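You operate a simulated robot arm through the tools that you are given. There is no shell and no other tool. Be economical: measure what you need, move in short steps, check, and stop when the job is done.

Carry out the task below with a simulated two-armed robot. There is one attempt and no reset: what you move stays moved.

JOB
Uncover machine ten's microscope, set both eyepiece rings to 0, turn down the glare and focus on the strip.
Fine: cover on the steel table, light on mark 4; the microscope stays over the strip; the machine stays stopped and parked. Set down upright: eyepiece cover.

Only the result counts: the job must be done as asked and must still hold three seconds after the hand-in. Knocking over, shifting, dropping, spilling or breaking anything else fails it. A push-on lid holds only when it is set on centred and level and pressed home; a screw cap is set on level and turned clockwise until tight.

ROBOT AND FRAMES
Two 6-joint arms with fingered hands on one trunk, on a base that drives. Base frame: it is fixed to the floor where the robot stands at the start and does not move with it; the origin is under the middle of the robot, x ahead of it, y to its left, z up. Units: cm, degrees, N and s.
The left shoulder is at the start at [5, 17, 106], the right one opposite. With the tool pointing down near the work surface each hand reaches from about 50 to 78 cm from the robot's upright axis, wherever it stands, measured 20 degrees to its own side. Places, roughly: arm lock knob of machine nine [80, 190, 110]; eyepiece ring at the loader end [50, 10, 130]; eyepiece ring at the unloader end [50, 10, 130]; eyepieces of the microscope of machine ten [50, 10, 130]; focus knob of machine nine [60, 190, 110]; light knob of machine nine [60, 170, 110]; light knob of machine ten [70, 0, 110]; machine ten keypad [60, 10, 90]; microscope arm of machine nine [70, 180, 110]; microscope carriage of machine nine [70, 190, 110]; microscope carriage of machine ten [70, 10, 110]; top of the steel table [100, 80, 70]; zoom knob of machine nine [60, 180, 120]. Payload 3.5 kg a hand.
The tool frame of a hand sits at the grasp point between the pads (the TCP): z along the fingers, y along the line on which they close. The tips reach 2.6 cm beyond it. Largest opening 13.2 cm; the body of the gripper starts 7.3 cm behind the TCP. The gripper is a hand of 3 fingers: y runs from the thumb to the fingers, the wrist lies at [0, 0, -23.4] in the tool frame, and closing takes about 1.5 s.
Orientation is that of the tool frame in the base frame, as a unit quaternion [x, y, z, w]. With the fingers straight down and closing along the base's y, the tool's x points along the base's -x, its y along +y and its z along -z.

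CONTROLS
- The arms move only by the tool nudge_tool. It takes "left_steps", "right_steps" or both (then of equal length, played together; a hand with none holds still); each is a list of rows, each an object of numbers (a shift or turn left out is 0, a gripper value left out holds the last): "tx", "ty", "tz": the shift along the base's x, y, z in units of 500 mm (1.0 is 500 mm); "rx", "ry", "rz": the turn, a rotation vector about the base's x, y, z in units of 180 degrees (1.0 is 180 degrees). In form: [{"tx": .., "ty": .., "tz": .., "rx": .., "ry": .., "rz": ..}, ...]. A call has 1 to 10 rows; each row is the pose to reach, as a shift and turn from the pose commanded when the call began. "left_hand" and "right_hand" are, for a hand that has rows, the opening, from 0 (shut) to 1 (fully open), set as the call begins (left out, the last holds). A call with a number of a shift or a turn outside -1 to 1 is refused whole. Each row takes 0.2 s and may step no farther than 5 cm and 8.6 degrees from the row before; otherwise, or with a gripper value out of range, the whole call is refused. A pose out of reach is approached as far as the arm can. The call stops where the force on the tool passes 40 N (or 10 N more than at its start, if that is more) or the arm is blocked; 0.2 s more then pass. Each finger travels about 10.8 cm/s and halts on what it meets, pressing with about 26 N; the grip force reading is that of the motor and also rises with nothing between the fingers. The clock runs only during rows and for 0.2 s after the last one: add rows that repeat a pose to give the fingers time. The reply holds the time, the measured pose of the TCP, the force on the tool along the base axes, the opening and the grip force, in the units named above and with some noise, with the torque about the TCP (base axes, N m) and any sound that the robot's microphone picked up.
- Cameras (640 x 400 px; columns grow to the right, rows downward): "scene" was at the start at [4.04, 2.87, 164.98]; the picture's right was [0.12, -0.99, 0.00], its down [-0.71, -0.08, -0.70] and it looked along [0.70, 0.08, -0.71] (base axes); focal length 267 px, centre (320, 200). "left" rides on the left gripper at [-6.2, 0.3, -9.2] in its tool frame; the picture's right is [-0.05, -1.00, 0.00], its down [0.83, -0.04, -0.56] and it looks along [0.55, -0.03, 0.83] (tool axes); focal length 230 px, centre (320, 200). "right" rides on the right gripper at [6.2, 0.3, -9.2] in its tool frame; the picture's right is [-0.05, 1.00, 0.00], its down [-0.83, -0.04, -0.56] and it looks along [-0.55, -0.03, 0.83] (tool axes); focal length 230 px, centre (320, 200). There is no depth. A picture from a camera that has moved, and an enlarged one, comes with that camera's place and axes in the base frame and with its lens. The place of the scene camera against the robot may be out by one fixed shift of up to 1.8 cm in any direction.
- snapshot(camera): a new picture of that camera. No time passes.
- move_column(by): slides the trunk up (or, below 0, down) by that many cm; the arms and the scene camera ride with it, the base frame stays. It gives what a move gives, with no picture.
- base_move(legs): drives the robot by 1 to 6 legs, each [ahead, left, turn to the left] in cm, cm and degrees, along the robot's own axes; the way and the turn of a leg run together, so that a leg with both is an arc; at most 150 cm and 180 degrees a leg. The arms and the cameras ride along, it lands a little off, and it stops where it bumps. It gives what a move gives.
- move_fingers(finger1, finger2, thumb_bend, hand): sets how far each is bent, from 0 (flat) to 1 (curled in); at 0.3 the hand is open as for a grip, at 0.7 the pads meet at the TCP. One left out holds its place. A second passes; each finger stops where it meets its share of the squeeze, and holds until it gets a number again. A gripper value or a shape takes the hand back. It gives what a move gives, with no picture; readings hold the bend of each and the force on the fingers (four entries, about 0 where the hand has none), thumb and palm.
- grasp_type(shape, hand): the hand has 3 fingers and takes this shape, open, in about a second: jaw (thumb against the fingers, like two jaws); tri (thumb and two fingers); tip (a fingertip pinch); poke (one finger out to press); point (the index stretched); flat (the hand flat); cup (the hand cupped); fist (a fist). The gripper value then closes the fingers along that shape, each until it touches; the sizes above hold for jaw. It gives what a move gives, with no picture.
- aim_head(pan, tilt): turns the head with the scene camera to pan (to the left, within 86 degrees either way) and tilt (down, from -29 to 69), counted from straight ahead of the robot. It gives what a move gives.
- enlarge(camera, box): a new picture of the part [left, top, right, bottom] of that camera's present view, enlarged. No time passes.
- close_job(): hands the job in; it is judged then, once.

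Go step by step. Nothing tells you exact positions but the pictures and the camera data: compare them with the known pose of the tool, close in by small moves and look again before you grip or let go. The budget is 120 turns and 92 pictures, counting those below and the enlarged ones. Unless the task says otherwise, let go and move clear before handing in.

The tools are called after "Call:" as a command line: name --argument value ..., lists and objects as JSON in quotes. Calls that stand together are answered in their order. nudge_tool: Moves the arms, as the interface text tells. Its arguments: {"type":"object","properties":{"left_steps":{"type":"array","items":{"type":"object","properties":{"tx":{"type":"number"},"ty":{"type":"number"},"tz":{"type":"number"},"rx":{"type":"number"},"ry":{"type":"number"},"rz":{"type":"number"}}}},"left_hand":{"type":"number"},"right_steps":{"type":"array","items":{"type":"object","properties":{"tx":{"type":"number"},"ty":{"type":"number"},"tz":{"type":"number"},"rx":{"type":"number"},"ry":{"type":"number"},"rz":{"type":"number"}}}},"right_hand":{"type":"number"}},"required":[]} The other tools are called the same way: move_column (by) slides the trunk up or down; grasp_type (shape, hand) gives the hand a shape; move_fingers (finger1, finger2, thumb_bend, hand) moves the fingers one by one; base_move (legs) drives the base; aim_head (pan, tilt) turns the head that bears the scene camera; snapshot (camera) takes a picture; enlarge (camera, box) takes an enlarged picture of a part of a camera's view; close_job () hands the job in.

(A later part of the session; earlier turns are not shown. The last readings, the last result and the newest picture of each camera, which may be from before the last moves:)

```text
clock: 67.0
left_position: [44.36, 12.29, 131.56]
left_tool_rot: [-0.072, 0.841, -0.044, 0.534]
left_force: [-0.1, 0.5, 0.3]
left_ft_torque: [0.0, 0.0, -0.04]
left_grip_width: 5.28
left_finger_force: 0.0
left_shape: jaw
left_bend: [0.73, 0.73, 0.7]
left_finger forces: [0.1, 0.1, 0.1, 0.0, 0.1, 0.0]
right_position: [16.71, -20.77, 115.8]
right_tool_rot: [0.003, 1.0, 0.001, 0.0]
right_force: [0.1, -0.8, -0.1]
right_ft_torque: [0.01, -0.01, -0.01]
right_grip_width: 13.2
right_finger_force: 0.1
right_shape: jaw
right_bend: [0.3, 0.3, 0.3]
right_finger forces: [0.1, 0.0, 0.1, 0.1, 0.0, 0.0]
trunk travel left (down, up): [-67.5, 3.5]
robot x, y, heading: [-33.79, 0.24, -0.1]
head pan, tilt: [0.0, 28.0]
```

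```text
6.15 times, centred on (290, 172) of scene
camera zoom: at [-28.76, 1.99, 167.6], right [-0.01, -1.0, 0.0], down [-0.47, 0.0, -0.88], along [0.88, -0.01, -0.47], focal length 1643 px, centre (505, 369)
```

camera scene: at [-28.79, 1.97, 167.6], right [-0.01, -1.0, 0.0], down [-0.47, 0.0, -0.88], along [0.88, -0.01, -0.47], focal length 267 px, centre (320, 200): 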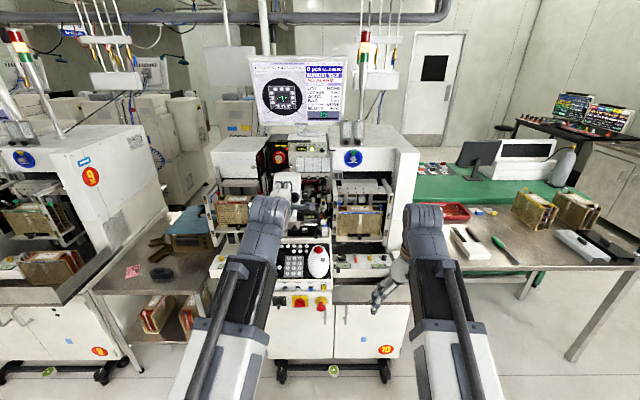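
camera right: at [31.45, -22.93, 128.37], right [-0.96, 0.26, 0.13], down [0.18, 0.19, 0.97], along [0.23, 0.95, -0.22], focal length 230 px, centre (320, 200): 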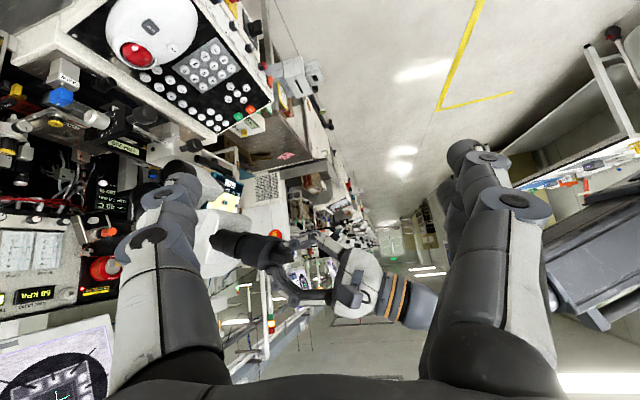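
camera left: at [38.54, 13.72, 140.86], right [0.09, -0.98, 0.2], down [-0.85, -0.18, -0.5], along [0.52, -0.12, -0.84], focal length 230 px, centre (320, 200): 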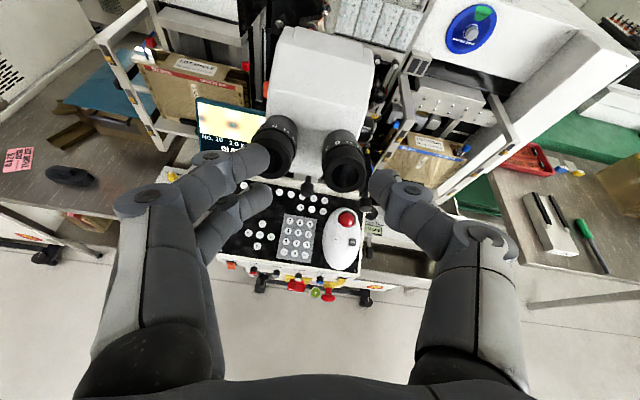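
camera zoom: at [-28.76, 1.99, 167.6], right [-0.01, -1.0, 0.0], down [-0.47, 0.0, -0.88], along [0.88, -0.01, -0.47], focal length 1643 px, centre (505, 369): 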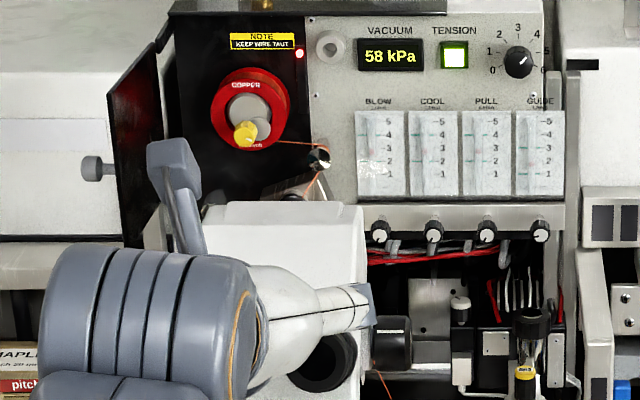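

The whole microscope carriage slid ~1.45 cm in +y because knuckles met the other eyepiece. I'll roll the hand so fingers go above and below the right eyepiece, grip it, and carry the carriage back while turning.

Call:
nudge_tool --left_steps '[{"rx": 0.0428, "rz": -0.02, "tx": -0.02}, {"rx": 0.0856, "rz": -0.04, "tx": -0.04}, {"rx": 0.1284, "rz": -0.06, "tx": -0.04}, {"rx": 0.1712, "rz": -0.08, "tx": -0.04}, {"rx": 0.214, "rz": -0.1, "tx": -0.04}, {"rx": 0.2568, "rz": -0.12, "tx": -0.04}, {"rx": 0.2996, "rz": -0.14, "tx": -0.04}, {"rx": 0.3424, "rz": -0.16, "tx": -0.04}, {"rx": 0.3852, "rz": -0.18, "tx": -0.02, "ty": -0.02}, {"rx": 0.428, "rz": -0.2, "tx": -0.02, "ty": -0.047, "tz": -0.02}]'

Call:
snapshot --camera "left"

```text
clock: 69.2
left_position: [43.36, 9.98, 130.46]
left_tool_rot: [0.516, 0.667, 0.33, 0.425]
left_force: [-0.4, -0.1, -0.8]
left_ft_torque: [-0.04, -0.01, 0.05]
left_grip_width: 5.27
left_finger_force: 0.1
left_shape: jaw
left_bend: [0.73, 0.73, 0.7]
left_finger forces: [0.1, 0.0, 0.0, 0.1, 0.0, 0.1]
right_position: [16.77, -20.72, 115.89]
right_tool_rot: [0.004, 1.0, 0.0, 0.001]
right_force: [-0.3, 0.3, -0.7]
right_ft_torque: [-0.02, 0.0, 0.03]
right_grip_width: 13.17
right_finger_force: 0.0
right_shape: jaw
right_bend: [0.3, 0.3, 0.3]
right_finger forces: [0.0, 0.0, 0.1, 0.0, 0.1, 0.0]
trunk travel left (down, up): [-67.5, 3.5]
robot x, y, heading: [-33.68, -0.27, -0.7]
head pan, tilt: [0.0, 28.0]
```

```text
42 pictures are left
camera left: at [35.77, 4.05, 136.01], right [-0.4, -0.3, -0.86], down [-0.61, 0.79, 0.01], along [0.68, 0.53, -0.5], focal length 230 px, centre (320, 200)
```

left: 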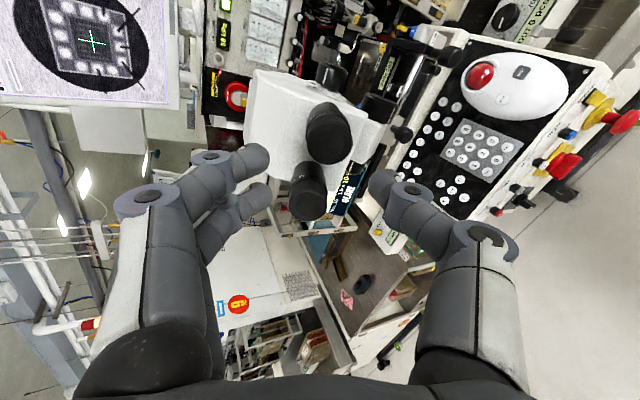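

Call:
enlarge --camera "left" --box '[240, 85, 400, 235]'

```text
2.67 times, centred on (320, 160) of left
camera zoom: at [35.77, 4.05, 136.01], right [-0.4, -0.3, -0.86], down [-0.61, 0.79, 0.01], along [0.68, 0.53, -0.5], focal length 614 px, centre (320, 307)
```

zoom: 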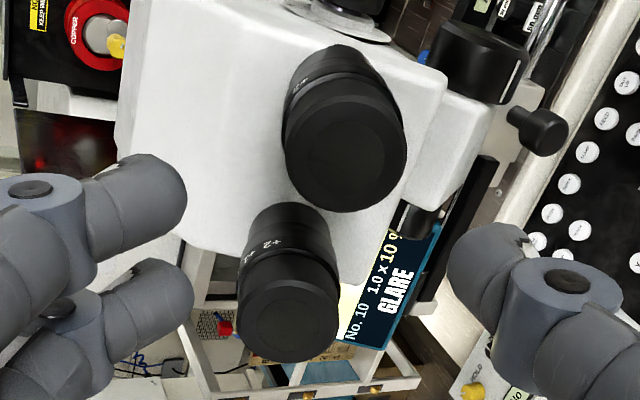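

The axis of the right eyepiece is at y≈9.6 now. I advance along it with fingers above and thumb below.

Call:
nudge_tool --left_steps '[{"tz": -0.015, "ty": -0.008}, {"tx": 0.04, "ty": -0.008, "tz": -0.034}, {"tx": 0.08, "ty": -0.008, "tz": -0.052}, {"tx": 0.11, "ty": -0.008, "tz": -0.066}, {"tx": 0.138, "ty": -0.008, "tz": -0.079}, {"tx": 0.138, "ty": -0.008, "tz": -0.079}]'

Call:
enlarge --camera "left" --box '[180, 60, 460, 235]'

```text
clock: 70.6
left_position: [50.21, 9.3, 126.62]
left_tool_rot: [0.515, 0.668, 0.329, 0.425]
left_force: [-0.1, -0.5, 0.2]
left_ft_torque: [0.0, 0.01, 0.04]
left_grip_width: 5.28
left_finger_force: 0.2
left_shape: jaw
left_bend: [0.73, 0.73, 0.7]
left_finger forces: [0.0, 0.0, 0.0, 0.1, 0.0, 0.0]
right_position: [16.67, -20.76, 115.89]
right_tool_rot: [0.003, 1.0, -0.001, 0.0]
right_force: [-0.2, 0.5, 1.2]
right_ft_torque: [0.01, 0.07, 0.01]
right_grip_width: 13.17
right_finger_force: 0.0
right_shape: jaw
right_bend: [0.3, 0.3, 0.3]
right_finger forces: [0.1, 0.0, 0.1, 0.0, 0.0, 0.0]
trunk travel left (down, up): [-67.5, 3.5]
robot x, y, heading: [-34.08, -0.01, -0.3]
head pan, tilt: [0.0, 28.0]
```

```text
2.29 times, centred on (320, 148) of left
camera zoom: at [42.69, 3.65, 132.12], right [-0.4, -0.3, -0.86], down [-0.61, 0.79, 0.01], along [0.68, 0.53, -0.5], focal length 526 px, centre (320, 320)
```

zoom: 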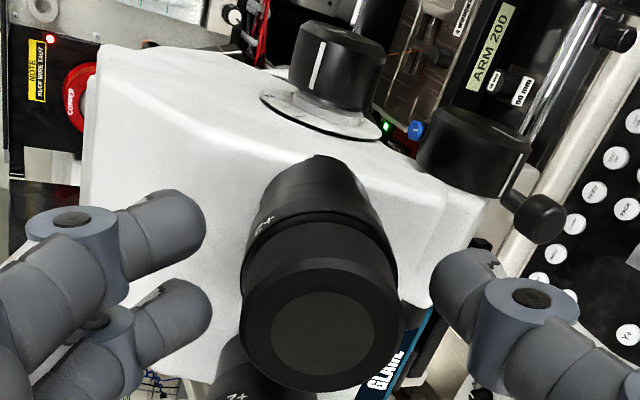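

Call:
nudge_tool --left_steps '[{}, {}, {}, {}, {}, {}]' --left_hand 0.1

Call:
enlarge --camera "left" --box '[180, 60, 460, 235]'

```text
clock: 72.0
left_position: [50.36, 9.41, 126.58]
left_tool_rot: [0.515, 0.668, 0.329, 0.425]
left_force: [-0.5, -0.9, 1.8]
left_ft_torque: [0.04, 0.0, -0.04]
left_grip_width: 2.69
left_finger_force: 26.0
left_shape: jaw
left_bend: [0.73, 0.73, 0.7]
left_finger forces: [10.8, 11.8, 0.1, 0.1, 20.3, 0.1]
right_position: [16.81, -20.69, 115.93]
right_tool_rot: [0.003, 1.0, 0.0, 0.0]
right_force: [0.6, -0.8, -0.5]
right_ft_torque: [-0.03, -0.01, -0.04]
right_grip_width: 13.21
right_finger_force: 0.1
right_shape: jaw
right_bend: [0.3, 0.3, 0.3]
right_finger forces: [0.0, 0.0, 0.1, 0.1, 0.1, 0.0]
trunk travel left (down, up): [-67.5, 3.5]
robot x, y, heading: [-34.23, 0.46, -0.3]
head pan, tilt: [0.0, 28.0]
```

```text
2.29 times, centred on (320, 148) of left
camera zoom: at [42.66, 3.62, 132.14], right [-0.4, -0.3, -0.86], down [-0.61, 0.79, 0.01], along [0.68, 0.53, -0.5], focal length 526 px, centre (320, 320)
```

zoom: 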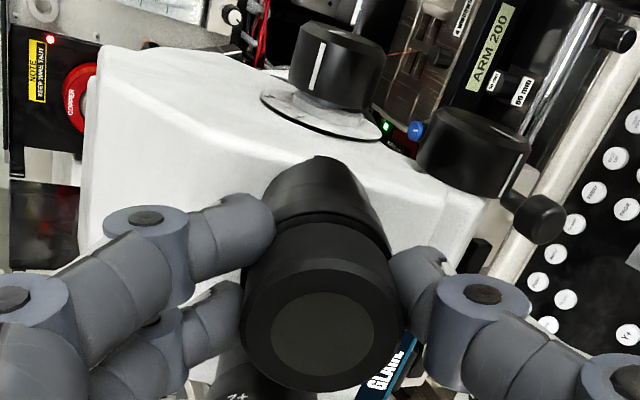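

Call:
nudge_tool --left_steps '[{"rx": 0.025, "rz": -0.0118}, {"rx": 0.05, "rz": -0.0235}, {"rx": 0.0755, "rz": -0.0353}, {"rx": 0.1, "rz": -0.047}, {"rx": 0.126, "rz": -0.0588}, {"rx": 0.151, "rz": -0.0705}, {"rx": 0.151, "rz": -0.0705}]'

Call:
snapshot --camera "left"

Call:
enlarge --camera "left" --box '[250, 90, 420, 210]'

```text
clock: 73.6
left_position: [50.26, 9.41, 126.47]
left_tool_rot: [0.671, 0.511, 0.427, 0.326]
left_force: [-7.8, -5.3, -4.3]
left_ft_torque: [-0.34, 0.18, 0.14]
left_grip_width: 2.58
left_finger_force: 25.7
left_shape: jaw
left_bend: [0.74, 0.73, 0.7]
left_finger forces: [7.7, 12.2, 0.0, 0.1, 35.9, 0.1]
right_position: [16.76, -20.69, 115.89]
right_tool_rot: [0.003, 1.0, 0.001, 0.001]
right_force: [0.1, 0.2, -0.9]
right_ft_torque: [0.02, 0.0, 0.02]
right_grip_width: 13.17
right_finger_force: 0.0
right_shape: jaw
right_bend: [0.3, 0.3, 0.3]
right_finger forces: [0.0, 0.1, 0.0, 0.0, 0.0, 0.1]
trunk travel left (down, up): [-67.5, 3.5]
robot x, y, heading: [-34.0, 0.26, -0.2]
head pan, tilt: [0.0, 28.0]
```

```text
38 pictures are left
camera left: at [41.24, 3.44, 129.15], right [-0.41, 0.22, -0.88], down [-0.43, 0.81, 0.4], along [0.8, 0.54, -0.24], focal length 230 px, centre (320, 200)
```

left: 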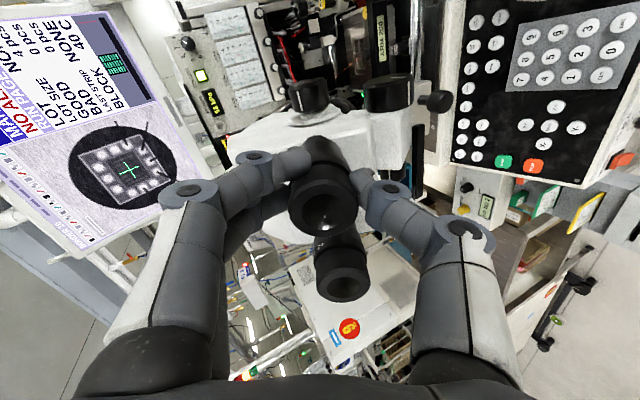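

```text
3.33 times, centred on (335, 150) of left
camera zoom: at [41.24, 3.44, 129.15], right [-0.41, 0.22, -0.88], down [-0.43, 0.81, 0.4], along [0.8, 0.54, -0.24], focal length 767 px, centre (270, 367)
```

zoom: 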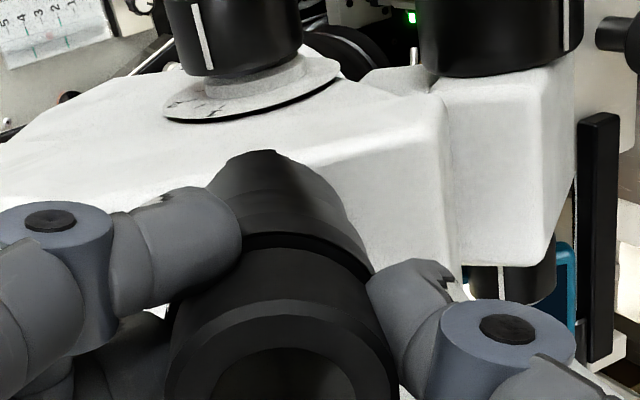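

The ring turned with the hand. Still gripping, I carry the carriage back about 0.85 cm in −y.

Call:
nudge_tool --left_steps '[{"ty": -0.006}, {"ty": -0.012}, {"ty": -0.017}, {"ty": -0.017}]'

Call:
nudge_tool --left_steps '[{}, {}, {}, {}]' --left_hand 0.4

Call:
nudge_tool --left_steps '[{"tx": -0.04, "tz": 0.0187}, {"tx": -0.08, "tz": 0.0374}, {"tx": -0.12, "tz": 0.056}, {"tx": -0.14, "tz": 0.09}]'

```text
clock: 74.6
left_position: [50.23, 8.68, 126.67]
left_tool_rot: [0.67, 0.512, 0.427, 0.326]
left_force: [-9.6, 5.0, -7.1]
left_ft_torque: [0.04, 0.29, 0.12]
left_grip_width: 2.5
left_finger_force: 26.0
left_shape: jaw
left_bend: [0.74, 0.73, 0.7]
left_finger forces: [6.9, 11.1, 0.0, 0.1, 28.2, 0.1]
right_position: [16.71, -20.66, 115.97]
right_tool_rot: [0.004, 1.0, 0.0, 0.001]
right_force: [-0.2, -0.3, -0.2]
right_ft_torque: [0.01, 0.0, -0.03]
right_grip_width: 13.18
right_finger_force: 0.1
right_shape: jaw
right_bend: [0.3, 0.3, 0.3]
right_finger forces: [0.1, 0.0, 0.0, 0.0, 0.0, 0.0]
trunk travel left (down, up): [-67.5, 3.5]
robot x, y, heading: [-33.86, 0.38, -0.5]
head pan, tilt: [0.0, 28.0]
```

```text
clock: 75.6
left_position: [50.31, 8.65, 126.62]
left_tool_rot: [0.67, 0.512, 0.428, 0.325]
left_force: [0.0, -0.5, -0.5]
left_ft_torque: [0.02, 0.01, 0.03]
left_grip_width: 5.19
left_finger_force: 0.0
left_shape: jaw
left_bend: [0.73, 0.73, 0.7]
left_finger forces: [0.0, 0.0, 0.0, 0.0, 0.1, 0.1]
right_position: [16.6, -20.8, 115.85]
right_tool_rot: [0.003, 1.0, 0.0, 0.0]
right_force: [0.0, -0.6, 0.4]
right_ft_torque: [0.02, 0.02, 0.01]
right_grip_width: 13.2
right_finger_force: 0.1
right_shape: jaw
right_bend: [0.3, 0.3, 0.3]
right_finger forces: [0.0, 0.0, 0.1, 0.0, 0.0, 0.0]
trunk travel left (down, up): [-67.5, 3.5]
robot x, y, heading: [-33.97, -0.01, -0.3]
head pan, tilt: [0.0, 28.0]
```

```text
clock: 76.6
left_position: [43.25, 8.8, 131.11]
left_tool_rot: [0.67, 0.512, 0.428, 0.325]
left_force: [-0.9, 0.3, 0.6]
left_ft_torque: [0.04, -0.05, 0.01]
left_grip_width: 5.25
left_finger_force: 0.1
left_shape: jaw
left_bend: [0.73, 0.73, 0.7]
left_finger forces: [0.0, 0.1, 0.0, 0.0, 0.0, 0.0]
right_position: [16.64, -20.76, 115.9]
right_tool_rot: [0.004, 1.0, 0.0, -0.001]
right_force: [0.5, -0.3, -0.3]
right_ft_torque: [0.0, -0.03, 0.01]
right_grip_width: 13.19
right_finger_force: 0.1
right_shape: jaw
right_bend: [0.3, 0.3, 0.3]
right_finger forces: [0.0, 0.0, 0.0, 0.0, 0.1, 0.1]
trunk travel left (down, up): [-67.5, 3.5]
robot x, y, heading: [-33.89, 0.14, -0.4]
head pan, tilt: [0.0, 28.0]
```

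I roll back to the exact earlier top-view pose to compare ring labels and head position against the earlier picture.

Call:
nudge_tool --left_steps '[{"rx": -0.0428, "rz": 0.02, "tz": 0.01}, {"rx": -0.0856, "rz": 0.04, "tz": 0.03}, {"rx": -0.1284, "rz": 0.06, "tz": 0.05}, {"rx": -0.1712, "rz": 0.08, "tz": 0.06}, {"rx": -0.214, "rz": 0.1, "tz": 0.06}, {"rx": -0.2568, "rz": 0.12, "tz": 0.06}, {"rx": -0.2996, "rz": 0.14, "tz": 0.06}, {"rx": -0.3424, "rz": 0.16, "tz": 0.06, "ty": 0.02}, {"rx": -0.3852, "rz": 0.18, "tz": 0.06, "ty": 0.04}, {"rx": -0.428, "rz": 0.2, "tz": 0.062, "ty": 0.05, "tx": -0.0136}]'

Call:
nudge_tool --left_steps '[{"rx": -0.0378, "rz": 0.0176}, {"rx": -0.0755, "rz": 0.0352}, {"rx": -0.0755, "rz": 0.0352}]'

Call:
enlarge --camera "left" --box '[270, 115, 370, 195]'

Call:
snapshot --camera "left"

```text
clock: 78.8
left_position: [42.63, 11.1, 134.16]
left_tool_rot: [0.148, 0.832, 0.095, 0.527]
left_force: [0.5, 0.1, 0.2]
left_ft_torque: [0.0, -0.01, -0.01]
left_grip_width: 5.24
left_finger_force: 0.0
left_shape: jaw
left_bend: [0.73, 0.73, 0.7]
left_finger forces: [0.0, 0.0, 0.0, 0.0, 0.0, 0.0]
right_position: [16.84, -20.81, 115.86]
right_tool_rot: [0.003, 1.0, 0.0, 0.0]
right_force: [-0.9, 0.6, 0.3]
right_ft_torque: [-0.02, 0.0, 0.0]
right_grip_width: 13.2
right_finger_force: 0.1
right_shape: jaw
right_bend: [0.3, 0.3, 0.3]
right_finger forces: [0.1, 0.0, 0.0, 0.0, 0.1, 0.0]
trunk travel left (down, up): [-67.5, 3.5]
robot x, y, heading: [-33.87, 0.36, -0.2]
head pan, tilt: [0.0, 28.0]
```

```text
clock: 79.6
left_position: [42.58, 11.08, 134.14]
left_tool_rot: [0.038, 0.844, 0.025, 0.535]
left_force: [-0.1, 0.4, 0.5]
left_ft_torque: [-0.02, 0.0, 0.01]
left_grip_width: 5.26
left_finger_force: 0.1
left_shape: jaw
left_bend: [0.73, 0.73, 0.7]
left_finger forces: [0.0, 0.0, 0.0, 0.1, 0.1, 0.0]
right_position: [16.72, -20.72, 115.81]
right_tool_rot: [0.004, 1.0, 0.001, 0.0]
right_force: [0.2, 0.3, 0.0]
right_ft_torque: [0.0, 0.02, 0.01]
right_grip_width: 13.19
right_finger_force: 0.0
right_shape: jaw
right_bend: [0.3, 0.3, 0.3]
right_finger forces: [0.0, 0.0, 0.0, 0.0, 0.0, 0.0]
trunk travel left (down, up): [-67.5, 3.5]
robot x, y, heading: [-33.83, 0.07, -0.1]
head pan, tilt: [0.0, 28.0]
```

```text
5.00 times, centred on (320, 155) of left
camera zoom: at [36.82, 10.91, 143.57], right [-0.02, -1.0, -0.04], down [-0.86, 0.03, -0.52], along [0.52, 0.02, -0.86], focal length 1150 px, centre (320, 425)
```

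zoom: 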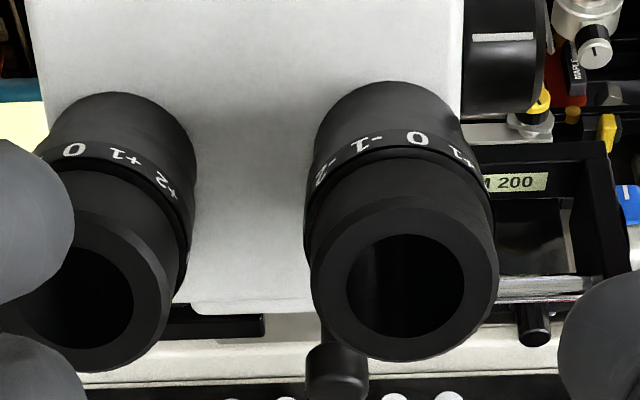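

```text
35 pictures are left
camera left: at [36.82, 10.91, 143.57], right [-0.02, -1.0, -0.04], down [-0.86, 0.03, -0.52], along [0.52, 0.02, -0.86], focal length 230 px, centre (320, 200)
```

left: 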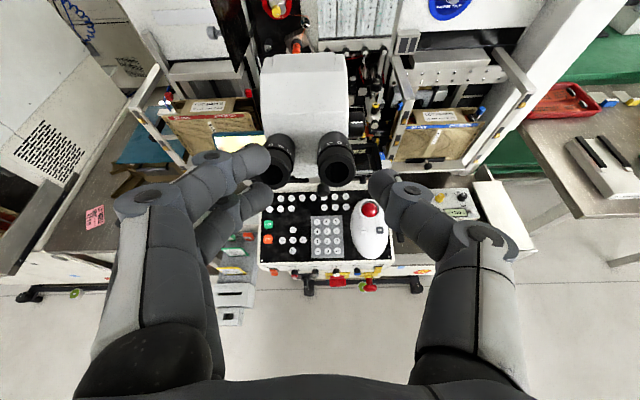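

Left ring is at 0; right ring is slightly past 0 (about 9°) and the head is still ~1.2 cm too far left. I roll the hand the other way, close it, and will push the head's left flank back gently.

Call:
nudge_tool --left_steps '[{"rx": -0.0428, "rz": 0.02, "ty": 0.03}, {"rx": -0.0856, "rz": 0.04, "ty": 0.06}, {"rx": -0.1284, "rz": 0.06, "ty": 0.09}, {"rx": -0.1712, "rz": 0.08, "ty": 0.12}, {"rx": -0.214, "rz": 0.1, "ty": 0.15}, {"rx": -0.2568, "rz": 0.12, "ty": 0.18}, {"rx": -0.2996, "rz": 0.14, "ty": 0.21}, {"rx": -0.3424, "rz": 0.16, "ty": 0.24}, {"rx": -0.3852, "rz": 0.18, "ty": 0.26}, {"rx": -0.428, "rz": 0.2, "ty": 0.28}]' --left_hand 0.0

Call:
snapshot --camera "left"

```text
clock: 81.8
left_position: [42.75, 25.21, 134.22]
left_tool_rot: [-0.542, 0.648, -0.345, 0.41]
left_force: [0.1, 0.1, 0.2]
left_ft_torque: [0.0, 0.01, 0.0]
left_grip_width: 0.0
left_finger_force: 25.6
left_shape: jaw
left_bend: [0.64, 0.64, 0.67]
left_finger forces: [0.0, 0.0, 0.0, 0.1, 0.1, 0.1]
right_position: [16.68, -20.73, 115.99]
right_tool_rot: [0.003, 1.0, 0.0, 0.0]
right_force: [-0.2, -0.4, 0.9]
right_ft_torque: [0.0, 0.0, -0.03]
right_grip_width: 13.2
right_finger_force: 0.0
right_shape: jaw
right_bend: [0.3, 0.3, 0.3]
right_finger forces: [0.1, 0.1, 0.1, 0.0, 0.1, 0.1]
trunk travel left (down, up): [-67.5, 3.5]
robot x, y, heading: [-34.04, 0.12, -0.6]
head pan, tilt: [0.0, 28.0]
```

```text
34 pictures are left
camera left: at [34.57, 31.39, 138.76], right [0.42, -0.12, 0.9], down [-0.55, -0.82, 0.14], along [0.72, -0.55, -0.42], focal length 230 px, centre (320, 200)
```

left: 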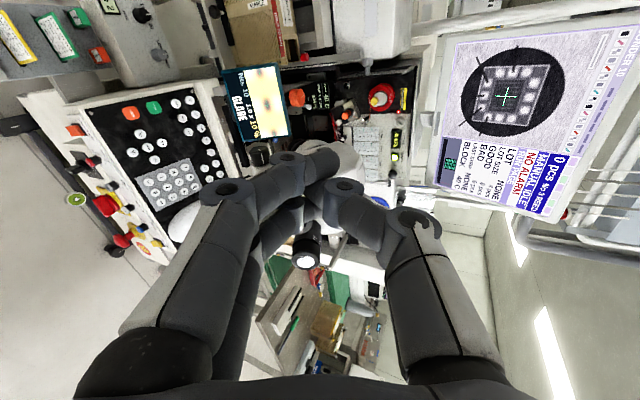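

Call:
enlarge --camera "left" --box '[200, 50, 420, 280]'

```text
1.74 times, centred on (310, 165) of left
camera zoom: at [34.57, 31.39, 138.76], right [0.42, -0.12, 0.9], down [-0.55, -0.82, 0.14], along [0.72, -0.55, -0.42], focal length 400 px, centre (337, 261)
```

zoom: 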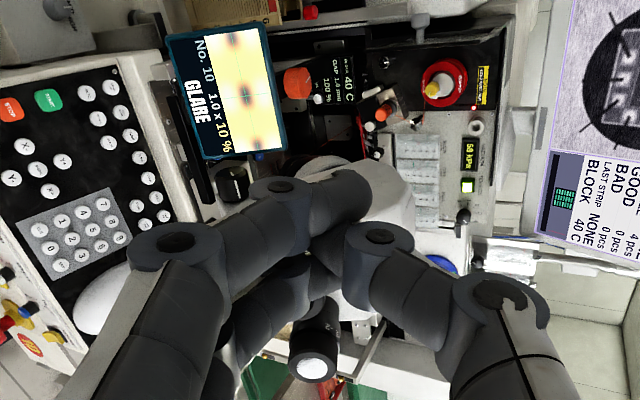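

Call:
nudge_tool --left_steps '[{"tx": 0.07, "tz": -0.033}, {"tx": 0.14, "tz": -0.066}, {"tx": 0.21, "tz": -0.099}, {"tx": 0.27, "tz": -0.126}, {"tx": 0.297, "tz": -0.138}, {"tx": 0.297, "tz": -0.138, "ty": -0.04}, {"tx": 0.297, "tz": -0.138, "ty": -0.07}]'

Call:
snapshot --camera "left"

```text
clock: 83.4
left_position: [57.61, 21.53, 127.18]
left_tool_rot: [-0.54, 0.648, -0.344, 0.411]
left_force: [-0.5, -0.7, 0.7]
left_ft_torque: [0.04, 0.01, 0.02]
left_grip_width: 0.01
left_finger_force: 26.0
left_shape: jaw
left_bend: [0.64, 0.64, 0.67]
left_finger forces: [0.0, 0.0, 0.1, 0.0, 0.1, 0.0]
right_position: [16.71, -20.73, 115.87]
right_tool_rot: [0.003, 1.0, 0.0, -0.001]
right_force: [0.4, 0.7, -0.1]
right_ft_torque: [0.0, -0.01, -0.03]
right_grip_width: 13.19
right_finger_force: 0.0
right_shape: jaw
right_bend: [0.3, 0.3, 0.3]
right_finger forces: [0.0, 0.0, 0.0, 0.0, 0.1, 0.0]
trunk travel left (down, up): [-67.5, 3.5]
robot x, y, heading: [-34.02, 0.1, -0.4]
head pan, tilt: [0.0, 28.0]
```

```text
32 pictures are left
camera left: at [49.42, 27.75, 131.82], right [0.42, -0.13, 0.9], down [-0.55, -0.82, 0.14], along [0.72, -0.55, -0.42], focal length 230 px, centre (320, 200)
```

left: 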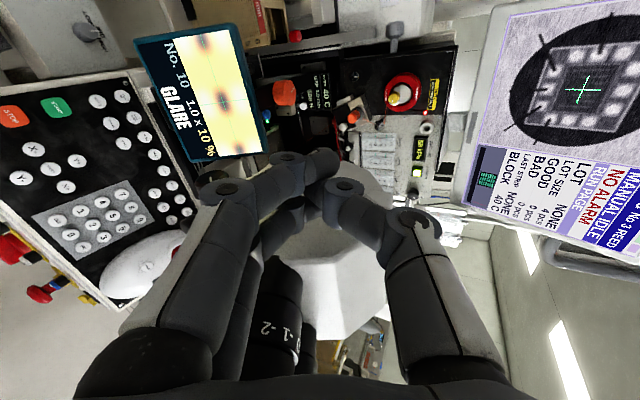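

Call:
nudge_tool --left_steps '[{"ty": -0.01}, {"ty": -0.02}, {"ty": -0.03}]'

Call:
nudge_tool --left_steps '[{"ty": -0.005}, {"ty": -0.01}]'

Call:
nudge_tool --left_steps '[{"ty": -0.005}, {"ty": -0.01}]'

```text
clock: 84.2
left_position: [57.46, 20.12, 127.29]
left_tool_rot: [-0.54, 0.648, -0.344, 0.412]
left_force: [-0.1, -0.4, 0.7]
left_ft_torque: [-0.02, -0.02, -0.03]
left_grip_width: 0.0
left_finger_force: 26.3
left_shape: jaw
left_bend: [0.64, 0.64, 0.67]
left_finger forces: [0.0, 0.0, 0.1, 0.1, 0.1, 0.0]
right_position: [16.71, -20.73, 115.9]
right_tool_rot: [0.003, 1.0, 0.001, 0.001]
right_force: [0.4, -0.2, 0.1]
right_ft_torque: [-0.01, -0.01, 0.02]
right_grip_width: 13.18
right_finger_force: 0.1
right_shape: jaw
right_bend: [0.3, 0.3, 0.3]
right_finger forces: [0.1, 0.0, 0.0, 0.1, 0.0, 0.0]
trunk travel left (down, up): [-67.5, 3.5]
robot x, y, heading: [-34.06, 0.46, -0.2]
head pan, tilt: [0.0, 28.0]
```

```text
clock: 84.8
left_position: [57.37, 19.64, 127.27]
left_tool_rot: [-0.541, 0.648, -0.344, 0.411]
left_force: [0.1, -0.2, 0.5]
left_ft_torque: [0.02, 0.01, 0.03]
left_grip_width: 0.0
left_finger_force: 26.2
left_shape: jaw
left_bend: [0.64, 0.64, 0.67]
left_finger forces: [0.1, 0.0, 0.1, 0.1, 0.0, 0.0]
right_position: [16.71, -20.66, 115.87]
right_tool_rot: [0.004, 1.0, 0.001, 0.0]
right_force: [0.9, -0.1, -0.2]
right_ft_torque: [0.0, -0.03, -0.01]
right_grip_width: 13.19
right_finger_force: 0.2
right_shape: jaw
right_bend: [0.3, 0.3, 0.3]
right_finger forces: [0.1, 0.1, 0.0, 0.1, 0.0, 0.0]
trunk travel left (down, up): [-67.5, 3.5]
robot x, y, heading: [-33.87, 0.26, -0.1]
head pan, tilt: [0.0, 28.0]
```

```text
clock: 85.4
left_position: [57.58, 19.16, 127.29]
left_tool_rot: [-0.54, 0.648, -0.344, 0.411]
left_force: [-0.3, 0.5, -0.3]
left_ft_torque: [0.05, 0.0, -0.04]
left_grip_width: 0.0
left_finger_force: 26.0
left_shape: jaw
left_bend: [0.64, 0.64, 0.67]
left_finger forces: [0.0, 0.9, 0.1, 0.0, 0.0, 0.1]
right_position: [16.74, -20.64, 115.95]
right_tool_rot: [0.003, 1.0, 0.0, 0.0]
right_force: [-0.3, -0.6, -0.4]
right_ft_torque: [0.0, -0.01, -0.01]
right_grip_width: 13.18
right_finger_force: 0.0
right_shape: jaw
right_bend: [0.3, 0.3, 0.3]
right_finger forces: [0.1, 0.0, 0.1, 0.0, 0.1, 0.0]
trunk travel left (down, up): [-67.5, 3.5]
robot x, y, heading: [-34.03, 0.11, -0.3]
head pan, tilt: [0.0, 28.0]
```

Contact starts at y≈19.2. I push on in small steps, watching force.

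Call:
nudge_tool --left_steps '[{"ty": -0.004}, {"ty": -0.008}, {"ty": -0.012}, {"ty": -0.012}]'

Call:
enlarge --camera "left" --box '[120, 20, 420, 370]'

```text
clock: 86.4
left_position: [57.48, 18.63, 127.37]
left_tool_rot: [-0.541, 0.648, -0.344, 0.411]
left_force: [1.0, 4.6, 2.1]
left_ft_torque: [0.05, 0.05, -0.19]
left_grip_width: 0.0
left_finger_force: 25.5
left_shape: jaw
left_bend: [0.64, 0.64, 0.67]
left_finger forces: [0.0, 4.0, 0.0, 0.0, 0.0, 0.1]
right_position: [16.73, -20.77, 115.86]
right_tool_rot: [0.004, 1.0, 0.0, 0.0]
right_force: [-0.5, 1.3, 0.1]
right_ft_torque: [-0.03, -0.03, 0.05]
right_grip_width: 13.2
right_finger_force: 0.0
right_shape: jaw
right_bend: [0.3, 0.3, 0.3]
right_finger forces: [0.0, 0.0, 0.0, 0.1, 0.0, 0.0]
trunk travel left (down, up): [-67.5, 3.5]
robot x, y, heading: [-33.58, 0.19, -0.7]
head pan, tilt: [0.0, 28.0]
```

```text
1.14 times, centred on (270, 195) of left
camera zoom: at [49.37, 24.78, 131.8], right [0.42, -0.13, 0.9], down [-0.55, -0.82, 0.14], along [0.72, -0.55, -0.42], focal length 263 px, centre (377, 206)
```

zoom: 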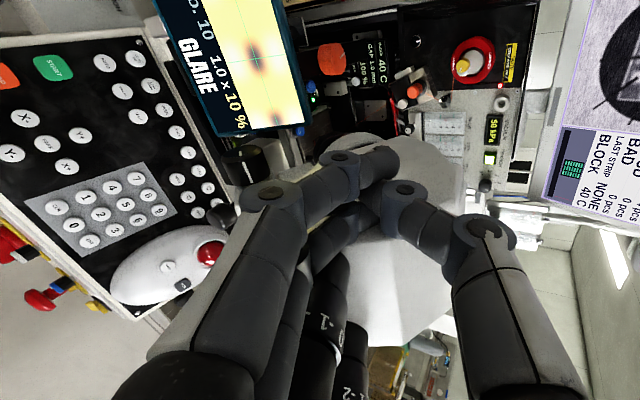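

Call:
nudge_tool --left_steps '[{"ty": -0.005}, {"ty": -0.01}, {"ty": -0.014}, {"ty": -0.014}]'

Call:
nudge_tool --left_steps '[{"ty": 0.03}, {"ty": 0.08}, {"ty": 0.12}, {"ty": 0.12, "tx": -0.1, "tz": 0.0466}, {"ty": 0.12, "tx": -0.19, "tz": 0.0886}, {"ty": 0.12, "tx": -0.28, "tz": 0.13}]'

Call:
snapshot --camera "left"

```text
clock: 87.4
left_position: [57.5, 17.9, 127.25]
left_tool_rot: [-0.541, 0.648, -0.344, 0.411]
left_force: [0.5, 5.0, 0.4]
left_ft_torque: [0.09, 0.0, -0.2]
left_grip_width: 0.0
left_finger_force: 25.9
left_shape: jaw
left_bend: [0.64, 0.64, 0.67]
left_finger forces: [0.1, 4.3, 0.1, 0.0, 0.0, 0.0]
right_position: [16.76, -20.65, 115.99]
right_tool_rot: [0.003, 1.0, -0.001, 0.0]
right_force: [-0.4, 0.7, -0.3]
right_ft_torque: [0.0, 0.0, -0.03]
right_grip_width: 13.18
right_finger_force: 0.0
right_shape: jaw
right_bend: [0.3, 0.3, 0.3]
right_finger forces: [0.0, 0.1, 0.1, 0.0, 0.1, 0.1]
trunk travel left (down, up): [-67.5, 3.5]
robot x, y, heading: [-33.98, 0.08, -0.3]
head pan, tilt: [0.0, 28.0]
```

```text
refused: row 4 steps farther than a row can; nothing moved
```

```text
30 pictures are left
camera left: at [49.38, 24.09, 131.81], right [0.42, -0.13, 0.9], down [-0.55, -0.82, 0.14], along [0.72, -0.55, -0.42], focal length 230 px, centre (320, 200)
```

left: 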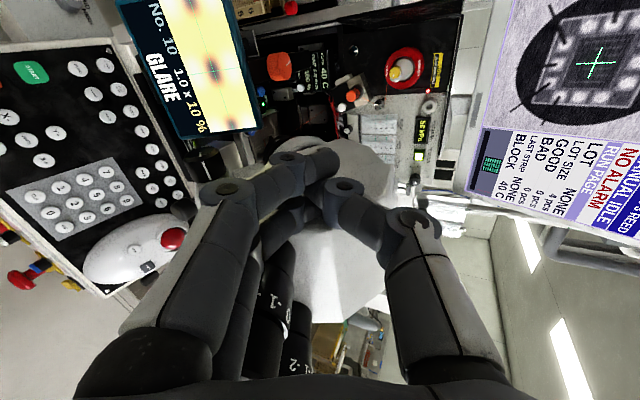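

The head slides with a steady 5 N. I withdraw and return to the top-view pose.

Call:
nudge_tool --left_steps '[{"ty": 0.03}, {"ty": 0.08}, {"ty": 0.12}, {"ty": 0.12, "tx": -0.08, "tz": 0.0373}, {"ty": 0.12, "tx": -0.16, "tz": 0.0746}, {"ty": 0.12, "tx": -0.24, "tz": 0.112}, {"ty": 0.12, "tx": -0.298, "tz": 0.139}]'

Call:
nudge_tool --left_steps '[{"rx": 0.0428, "rz": -0.02, "ty": -0.02}, {"rx": 0.0856, "rz": -0.04, "ty": -0.05}, {"rx": 0.1284, "rz": -0.06, "ty": -0.08}, {"rx": 0.1712, "rz": -0.08, "ty": -0.11}, {"rx": 0.214, "rz": -0.1, "ty": -0.14}, {"rx": 0.2568, "rz": -0.12, "ty": -0.17}, {"rx": 0.2996, "rz": -0.14, "ty": -0.2}, {"rx": 0.3424, "rz": -0.16, "ty": -0.22}, {"rx": 0.3852, "rz": -0.18, "ty": -0.24}, {"rx": 0.428, "rz": -0.2, "ty": -0.252}]' --left_hand 0.4

Call:
enlarge --camera "left" --box '[270, 115, 370, 195]'

```text
clock: 89.0
left_position: [42.63, 23.88, 134.15]
left_tool_rot: [-0.54, 0.649, -0.344, 0.412]
left_force: [0.0, -0.7, 0.6]
left_ft_torque: [-0.02, 0.04, -0.03]
left_grip_width: 0.0
left_finger_force: 26.3
left_shape: jaw
left_bend: [0.64, 0.64, 0.67]
left_finger forces: [0.0, 0.1, 0.0, 0.0, 0.0, 0.0]
right_position: [16.71, -20.77, 115.91]
right_tool_rot: [0.003, 1.0, 0.0, 0.0]
right_force: [-0.3, 0.7, 0.3]
right_ft_torque: [-0.01, 0.0, 0.01]
right_grip_width: 13.17
right_finger_force: 0.0
right_shape: jaw
right_bend: [0.3, 0.3, 0.3]
right_finger forces: [0.0, 0.0, 0.0, 0.0, 0.0, 0.0]
trunk travel left (down, up): [-67.5, 3.5]
robot x, y, heading: [-34.19, 0.07, -0.5]
head pan, tilt: [0.0, 28.0]
```

```text
clock: 91.2
left_position: [42.68, 11.24, 134.23]
left_tool_rot: [0.039, 0.843, 0.027, 0.535]
left_force: [0.3, -0.5, -0.6]
left_ft_torque: [0.0, -0.02, 0.02]
left_grip_width: 5.25
left_finger_force: 0.0
left_shape: jaw
left_bend: [0.73, 0.73, 0.7]
left_finger forces: [0.0, 0.0, 0.0, 0.1, 0.0, 0.1]
right_position: [16.71, -20.74, 115.93]
right_tool_rot: [0.004, 1.0, 0.0, 0.0]
right_force: [-0.3, 0.0, 1.0]
right_ft_torque: [-0.01, 0.02, 0.04]
right_grip_width: 13.19
right_finger_force: 0.0
right_shape: jaw
right_bend: [0.3, 0.3, 0.3]
right_finger forces: [0.0, 0.0, 0.0, 0.2, 0.0, 0.0]
trunk travel left (down, up): [-67.5, 3.5]
robot x, y, heading: [-33.72, 0.02, -0.3]
head pan, tilt: [0.0, 28.0]
```

```text
5.00 times, centred on (320, 155) of left
camera zoom: at [36.79, 10.99, 143.61], right [-0.02, -1.0, -0.04], down [-0.86, 0.04, -0.52], along [0.52, 0.03, -0.86], focal length 1150 px, centre (320, 425)
```

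zoom: 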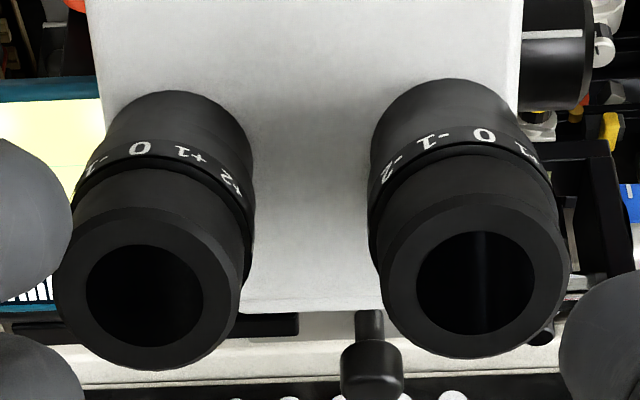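

The head is back within about 1 mm. Left ring reads 0; the right ring is ~9° past 0, so I regrip it from above/below and turn it back 10°.

Call:
nudge_tool --left_steps '[{"rx": 0.0428, "rz": -0.02, "tx": -0.01}, {"rx": 0.0856, "rz": -0.04, "tx": -0.02}, {"rx": 0.1284, "rz": -0.06, "tx": -0.02}, {"rx": 0.1712, "rz": -0.08, "tx": -0.02, "ty": -0.01}, {"rx": 0.214, "rz": -0.1, "tx": -0.02, "ty": -0.02}, {"rx": 0.2568, "rz": -0.12, "tx": -0.02, "ty": -0.03}, {"rx": 0.2996, "rz": -0.14, "tx": -0.02, "ty": -0.04}, {"rx": 0.3424, "rz": -0.16, "tx": -0.02, "ty": -0.05, "tz": -0.02}, {"rx": 0.3852, "rz": -0.18, "tx": -0.01, "ty": -0.056, "tz": -0.05}, {"rx": 0.428, "rz": -0.2, "tx": 0.0, "ty": -0.056, "tz": -0.085}]'

Call:
enlarge --camera "left" --box '[240, 60, 400, 210]'

```text
clock: 93.4
left_position: [42.57, 8.46, 130.04]
left_tool_rot: [0.599, 0.594, 0.382, 0.377]
left_force: [0.4, 0.1, 0.6]
left_ft_torque: [0.02, -0.02, 0.01]
left_grip_width: 5.27
left_finger_force: 0.0
left_shape: jaw
left_bend: [0.73, 0.73, 0.7]
left_finger forces: [0.0, 0.1, 0.0, 0.0, 0.0, 0.1]
right_position: [16.69, -20.72, 115.79]
right_tool_rot: [0.004, 1.0, 0.0, 0.0]
right_force: [0.5, 0.0, -0.4]
right_ft_torque: [-0.01, 0.01, 0.01]
right_grip_width: 13.19
right_finger_force: 0.0
right_shape: jaw
right_bend: [0.3, 0.3, 0.3]
right_finger forces: [0.1, 0.0, 0.0, 0.0, 0.0, 0.0]
trunk travel left (down, up): [-67.5, 3.5]
robot x, y, heading: [-34.12, 0.1, -0.6]
head pan, tilt: [0.0, 28.0]
```

```text
2.67 times, centred on (320, 135) of left
camera zoom: at [34.29, 2.31, 134.02], right [-0.42, -0.04, -0.91], down [-0.52, 0.83, 0.2], along [0.74, 0.56, -0.37], focal length 614 px, centre (320, 373)
```

zoom: 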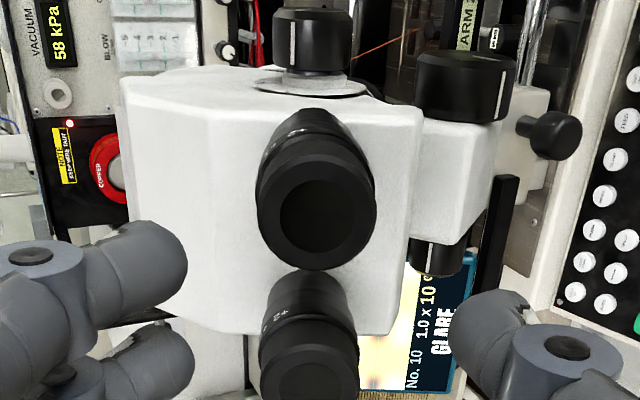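

Call:
nudge_tool --left_steps '[{"tx": 0.05, "ty": -0.002, "tz": -0.023}, {"tx": 0.1, "ty": -0.002, "tz": -0.046}, {"tx": 0.13, "ty": -0.002, "tz": -0.06}, {"tx": 0.1536, "ty": -0.002, "tz": -0.071}, {"tx": 0.1536, "ty": -0.002, "tz": -0.071}]'

Call:
nudge_tool --left_steps '[{}, {}, {}, {}, {}, {}]' --left_hand 0.1

Call:
nudge_tool --left_steps '[{"rx": -0.0168, "rz": 0.0078}, {"rx": -0.0336, "rz": 0.0157}, {"rx": -0.0503, "rz": 0.0235}, {"rx": -0.0503, "rz": 0.0235}]'

Call:
nudge_tool --left_steps '[{}, {}, {}, {}]' --left_hand 0.4

```text
clock: 94.6
left_position: [50.23, 8.23, 126.39]
left_tool_rot: [0.597, 0.595, 0.382, 0.378]
left_force: [1.0, -0.2, 0.5]
left_ft_torque: [0.02, -0.02, 0.0]
left_grip_width: 5.26
left_finger_force: 0.1
left_shape: jaw
left_bend: [0.73, 0.73, 0.7]
left_finger forces: [0.1, 0.0, 0.0, 0.1, 0.0, 0.0]
right_position: [16.79, -20.72, 115.98]
right_tool_rot: [0.004, 1.0, 0.0, 0.0]
right_force: [-0.8, -1.2, 0.3]
right_ft_torque: [-0.03, -0.03, 0.01]
right_grip_width: 13.19
right_finger_force: 0.1
right_shape: jaw
right_bend: [0.3, 0.3, 0.3]
right_finger forces: [0.0, 0.0, 0.0, 0.0, 0.0, 0.1]
trunk travel left (down, up): [-67.5, 3.5]
robot x, y, heading: [-33.93, 0.44, -0.7]
head pan, tilt: [0.0, 28.0]
```

```text
clock: 96.0
left_position: [50.3, 8.36, 126.43]
left_tool_rot: [0.597, 0.595, 0.382, 0.378]
left_force: [-0.6, -1.0, 1.3]
left_ft_torque: [-0.02, 0.15, 0.0]
left_grip_width: 2.84
left_finger_force: 26.3
left_shape: jaw
left_bend: [0.73, 0.73, 0.7]
left_finger forces: [10.9, 11.8, 0.1, 0.1, 21.9, 0.1]
right_position: [16.75, -20.74, 115.87]
right_tool_rot: [0.004, 1.0, 0.0, 0.0]
right_force: [-0.3, -0.8, -0.2]
right_ft_torque: [0.0, 0.03, 0.0]
right_grip_width: 13.19
right_finger_force: 0.0
right_shape: jaw
right_bend: [0.3, 0.3, 0.3]
right_finger forces: [0.1, 0.0, 0.0, 0.0, 0.0, 0.0]
trunk travel left (down, up): [-67.5, 3.5]
robot x, y, heading: [-33.62, -0.0, -0.3]
head pan, tilt: [0.0, 28.0]
```

```text
clock: 97.0
left_position: [50.29, 8.32, 126.44]
left_tool_rot: [0.544, 0.645, 0.347, 0.41]
left_force: [0.7, 0.6, 2.0]
left_ft_torque: [0.02, 0.09, -0.01]
left_grip_width: 2.84
left_finger_force: 25.9
left_shape: jaw
left_bend: [0.73, 0.73, 0.7]
left_finger forces: [11.4, 12.2, 0.0, 0.0, 20.9, 0.0]
right_position: [16.75, -20.84, 115.79]
right_tool_rot: [0.004, 1.0, 0.0, 0.0]
right_force: [0.7, -0.3, 0.2]
right_ft_torque: [0.03, -0.03, 0.01]
right_grip_width: 13.17
right_finger_force: 0.0
right_shape: jaw
right_bend: [0.3, 0.3, 0.3]
right_finger forces: [0.1, 0.1, 0.1, 0.1, 0.0, 0.0]
trunk travel left (down, up): [-67.5, 3.5]
robot x, y, heading: [-33.51, 0.28, -0.4]
head pan, tilt: [0.0, 28.0]
```

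```text
clock: 98.0
left_position: [50.26, 8.34, 126.42]
left_tool_rot: [0.544, 0.644, 0.348, 0.41]
left_force: [0.0, 0.1, 0.1]
left_ft_torque: [0.0, 0.03, 0.0]
left_grip_width: 5.24
left_finger_force: 0.1
left_shape: jaw
left_bend: [0.73, 0.73, 0.7]
left_finger forces: [0.1, 0.0, 0.1, 0.1, 0.0, 0.0]
right_position: [16.65, -20.77, 115.93]
right_tool_rot: [0.003, 1.0, 0.0, 0.0]
right_force: [0.1, -0.2, -0.1]
right_ft_torque: [0.0, -0.01, -0.01]
right_grip_width: 13.22
right_finger_force: 0.1
right_shape: jaw
right_bend: [0.3, 0.3, 0.3]
right_finger forces: [0.1, 0.0, 0.0, 0.1, 0.0, 0.1]
trunk travel left (down, up): [-67.5, 3.5]
robot x, y, heading: [-34.12, 0.02, -0.7]
head pan, tilt: [0.0, 28.0]
```

Ring turned with negligible side load. I back out and recheck from the top view.

Call:
nudge_tool --left_steps '[{"tx": -0.04, "tz": 0.0187}, {"tx": -0.08, "tz": 0.0374}, {"tx": -0.12, "tz": 0.056}, {"tx": -0.14, "tz": 0.085}]'

Call:
nudge_tool --left_steps '[{"rx": -0.0428, "rz": 0.02, "tz": 0.01}, {"rx": -0.0856, "rz": 0.04, "tz": 0.03}, {"rx": -0.1284, "rz": 0.06, "tz": 0.05}, {"rx": -0.1712, "rz": 0.08, "tz": 0.065}, {"rx": -0.214, "rz": 0.1, "tz": 0.065}, {"rx": -0.2568, "rz": 0.12, "tz": 0.065, "ty": 0.01}, {"rx": -0.2996, "rz": 0.14, "tz": 0.065, "ty": 0.02}, {"rx": -0.3424, "rz": 0.16, "tz": 0.07, "ty": 0.04}, {"rx": -0.3777, "rz": 0.1764, "tz": 0.071, "ty": 0.059, "tx": -0.011}, {"rx": -0.3777, "rz": 0.1764, "tz": 0.071, "ty": 0.059, "tx": -0.011}]'

Call:
enlarge --camera "left" --box '[270, 115, 370, 195]'

```text
clock: 99.0
left_position: [43.22, 8.23, 130.72]
left_tool_rot: [0.544, 0.644, 0.348, 0.409]
left_force: [-1.3, -1.0, 1.0]
left_ft_torque: [-0.01, 0.02, -0.01]
left_grip_width: 5.24
left_finger_force: 0.0
left_shape: jaw
left_bend: [0.73, 0.73, 0.7]
left_finger forces: [0.0, 0.1, 0.0, 0.0, 0.0, 0.0]
right_position: [16.63, -20.64, 115.97]
right_tool_rot: [0.004, 1.0, 0.0, 0.0]
right_force: [0.4, 0.1, 0.2]
right_ft_torque: [-0.02, -0.03, 0.01]
right_grip_width: 13.2
right_finger_force: 0.1
right_shape: jaw
right_bend: [0.3, 0.3, 0.3]
right_finger forces: [0.1, 0.0, 0.1, 0.1, 0.1, 0.1]
trunk travel left (down, up): [-67.5, 3.5]
robot x, y, heading: [-34.04, 0.41, -0.6]
head pan, tilt: [0.0, 28.0]
```

```text
clock: 101.2
left_position: [42.61, 11.27, 134.22]
left_tool_rot: [0.039, 0.843, 0.025, 0.536]
left_force: [0.4, 0.4, -0.2]
left_ft_torque: [-0.02, 0.0, 0.02]
left_grip_width: 5.25
left_finger_force: 0.0
left_shape: jaw
left_bend: [0.73, 0.73, 0.7]
left_finger forces: [0.0, 0.0, 0.0, 0.0, 0.0, 0.0]
right_position: [16.77, -20.7, 115.88]
right_tool_rot: [0.004, 1.0, -0.001, -0.001]
right_force: [-0.5, 0.2, -0.6]
right_ft_torque: [0.02, -0.03, 0.02]
right_grip_width: 13.19
right_finger_force: 0.0
right_shape: jaw
right_bend: [0.3, 0.3, 0.3]
right_finger forces: [0.0, 0.0, 0.1, 0.0, 0.1, 0.0]
trunk travel left (down, up): [-67.5, 3.5]
robot x, y, heading: [-33.96, 0.03, -0.5]
head pan, tilt: [0.0, 28.0]
```

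```text
5.00 times, centred on (320, 155) of left
camera zoom: at [36.92, 11.08, 143.63], right [-0.02, -1.0, -0.04], down [-0.86, 0.03, -0.52], along [0.52, 0.02, -0.86], focal length 1150 px, centre (320, 425)
```

zoom: 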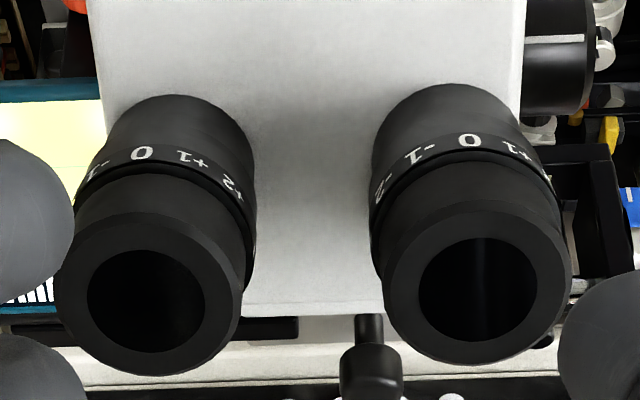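

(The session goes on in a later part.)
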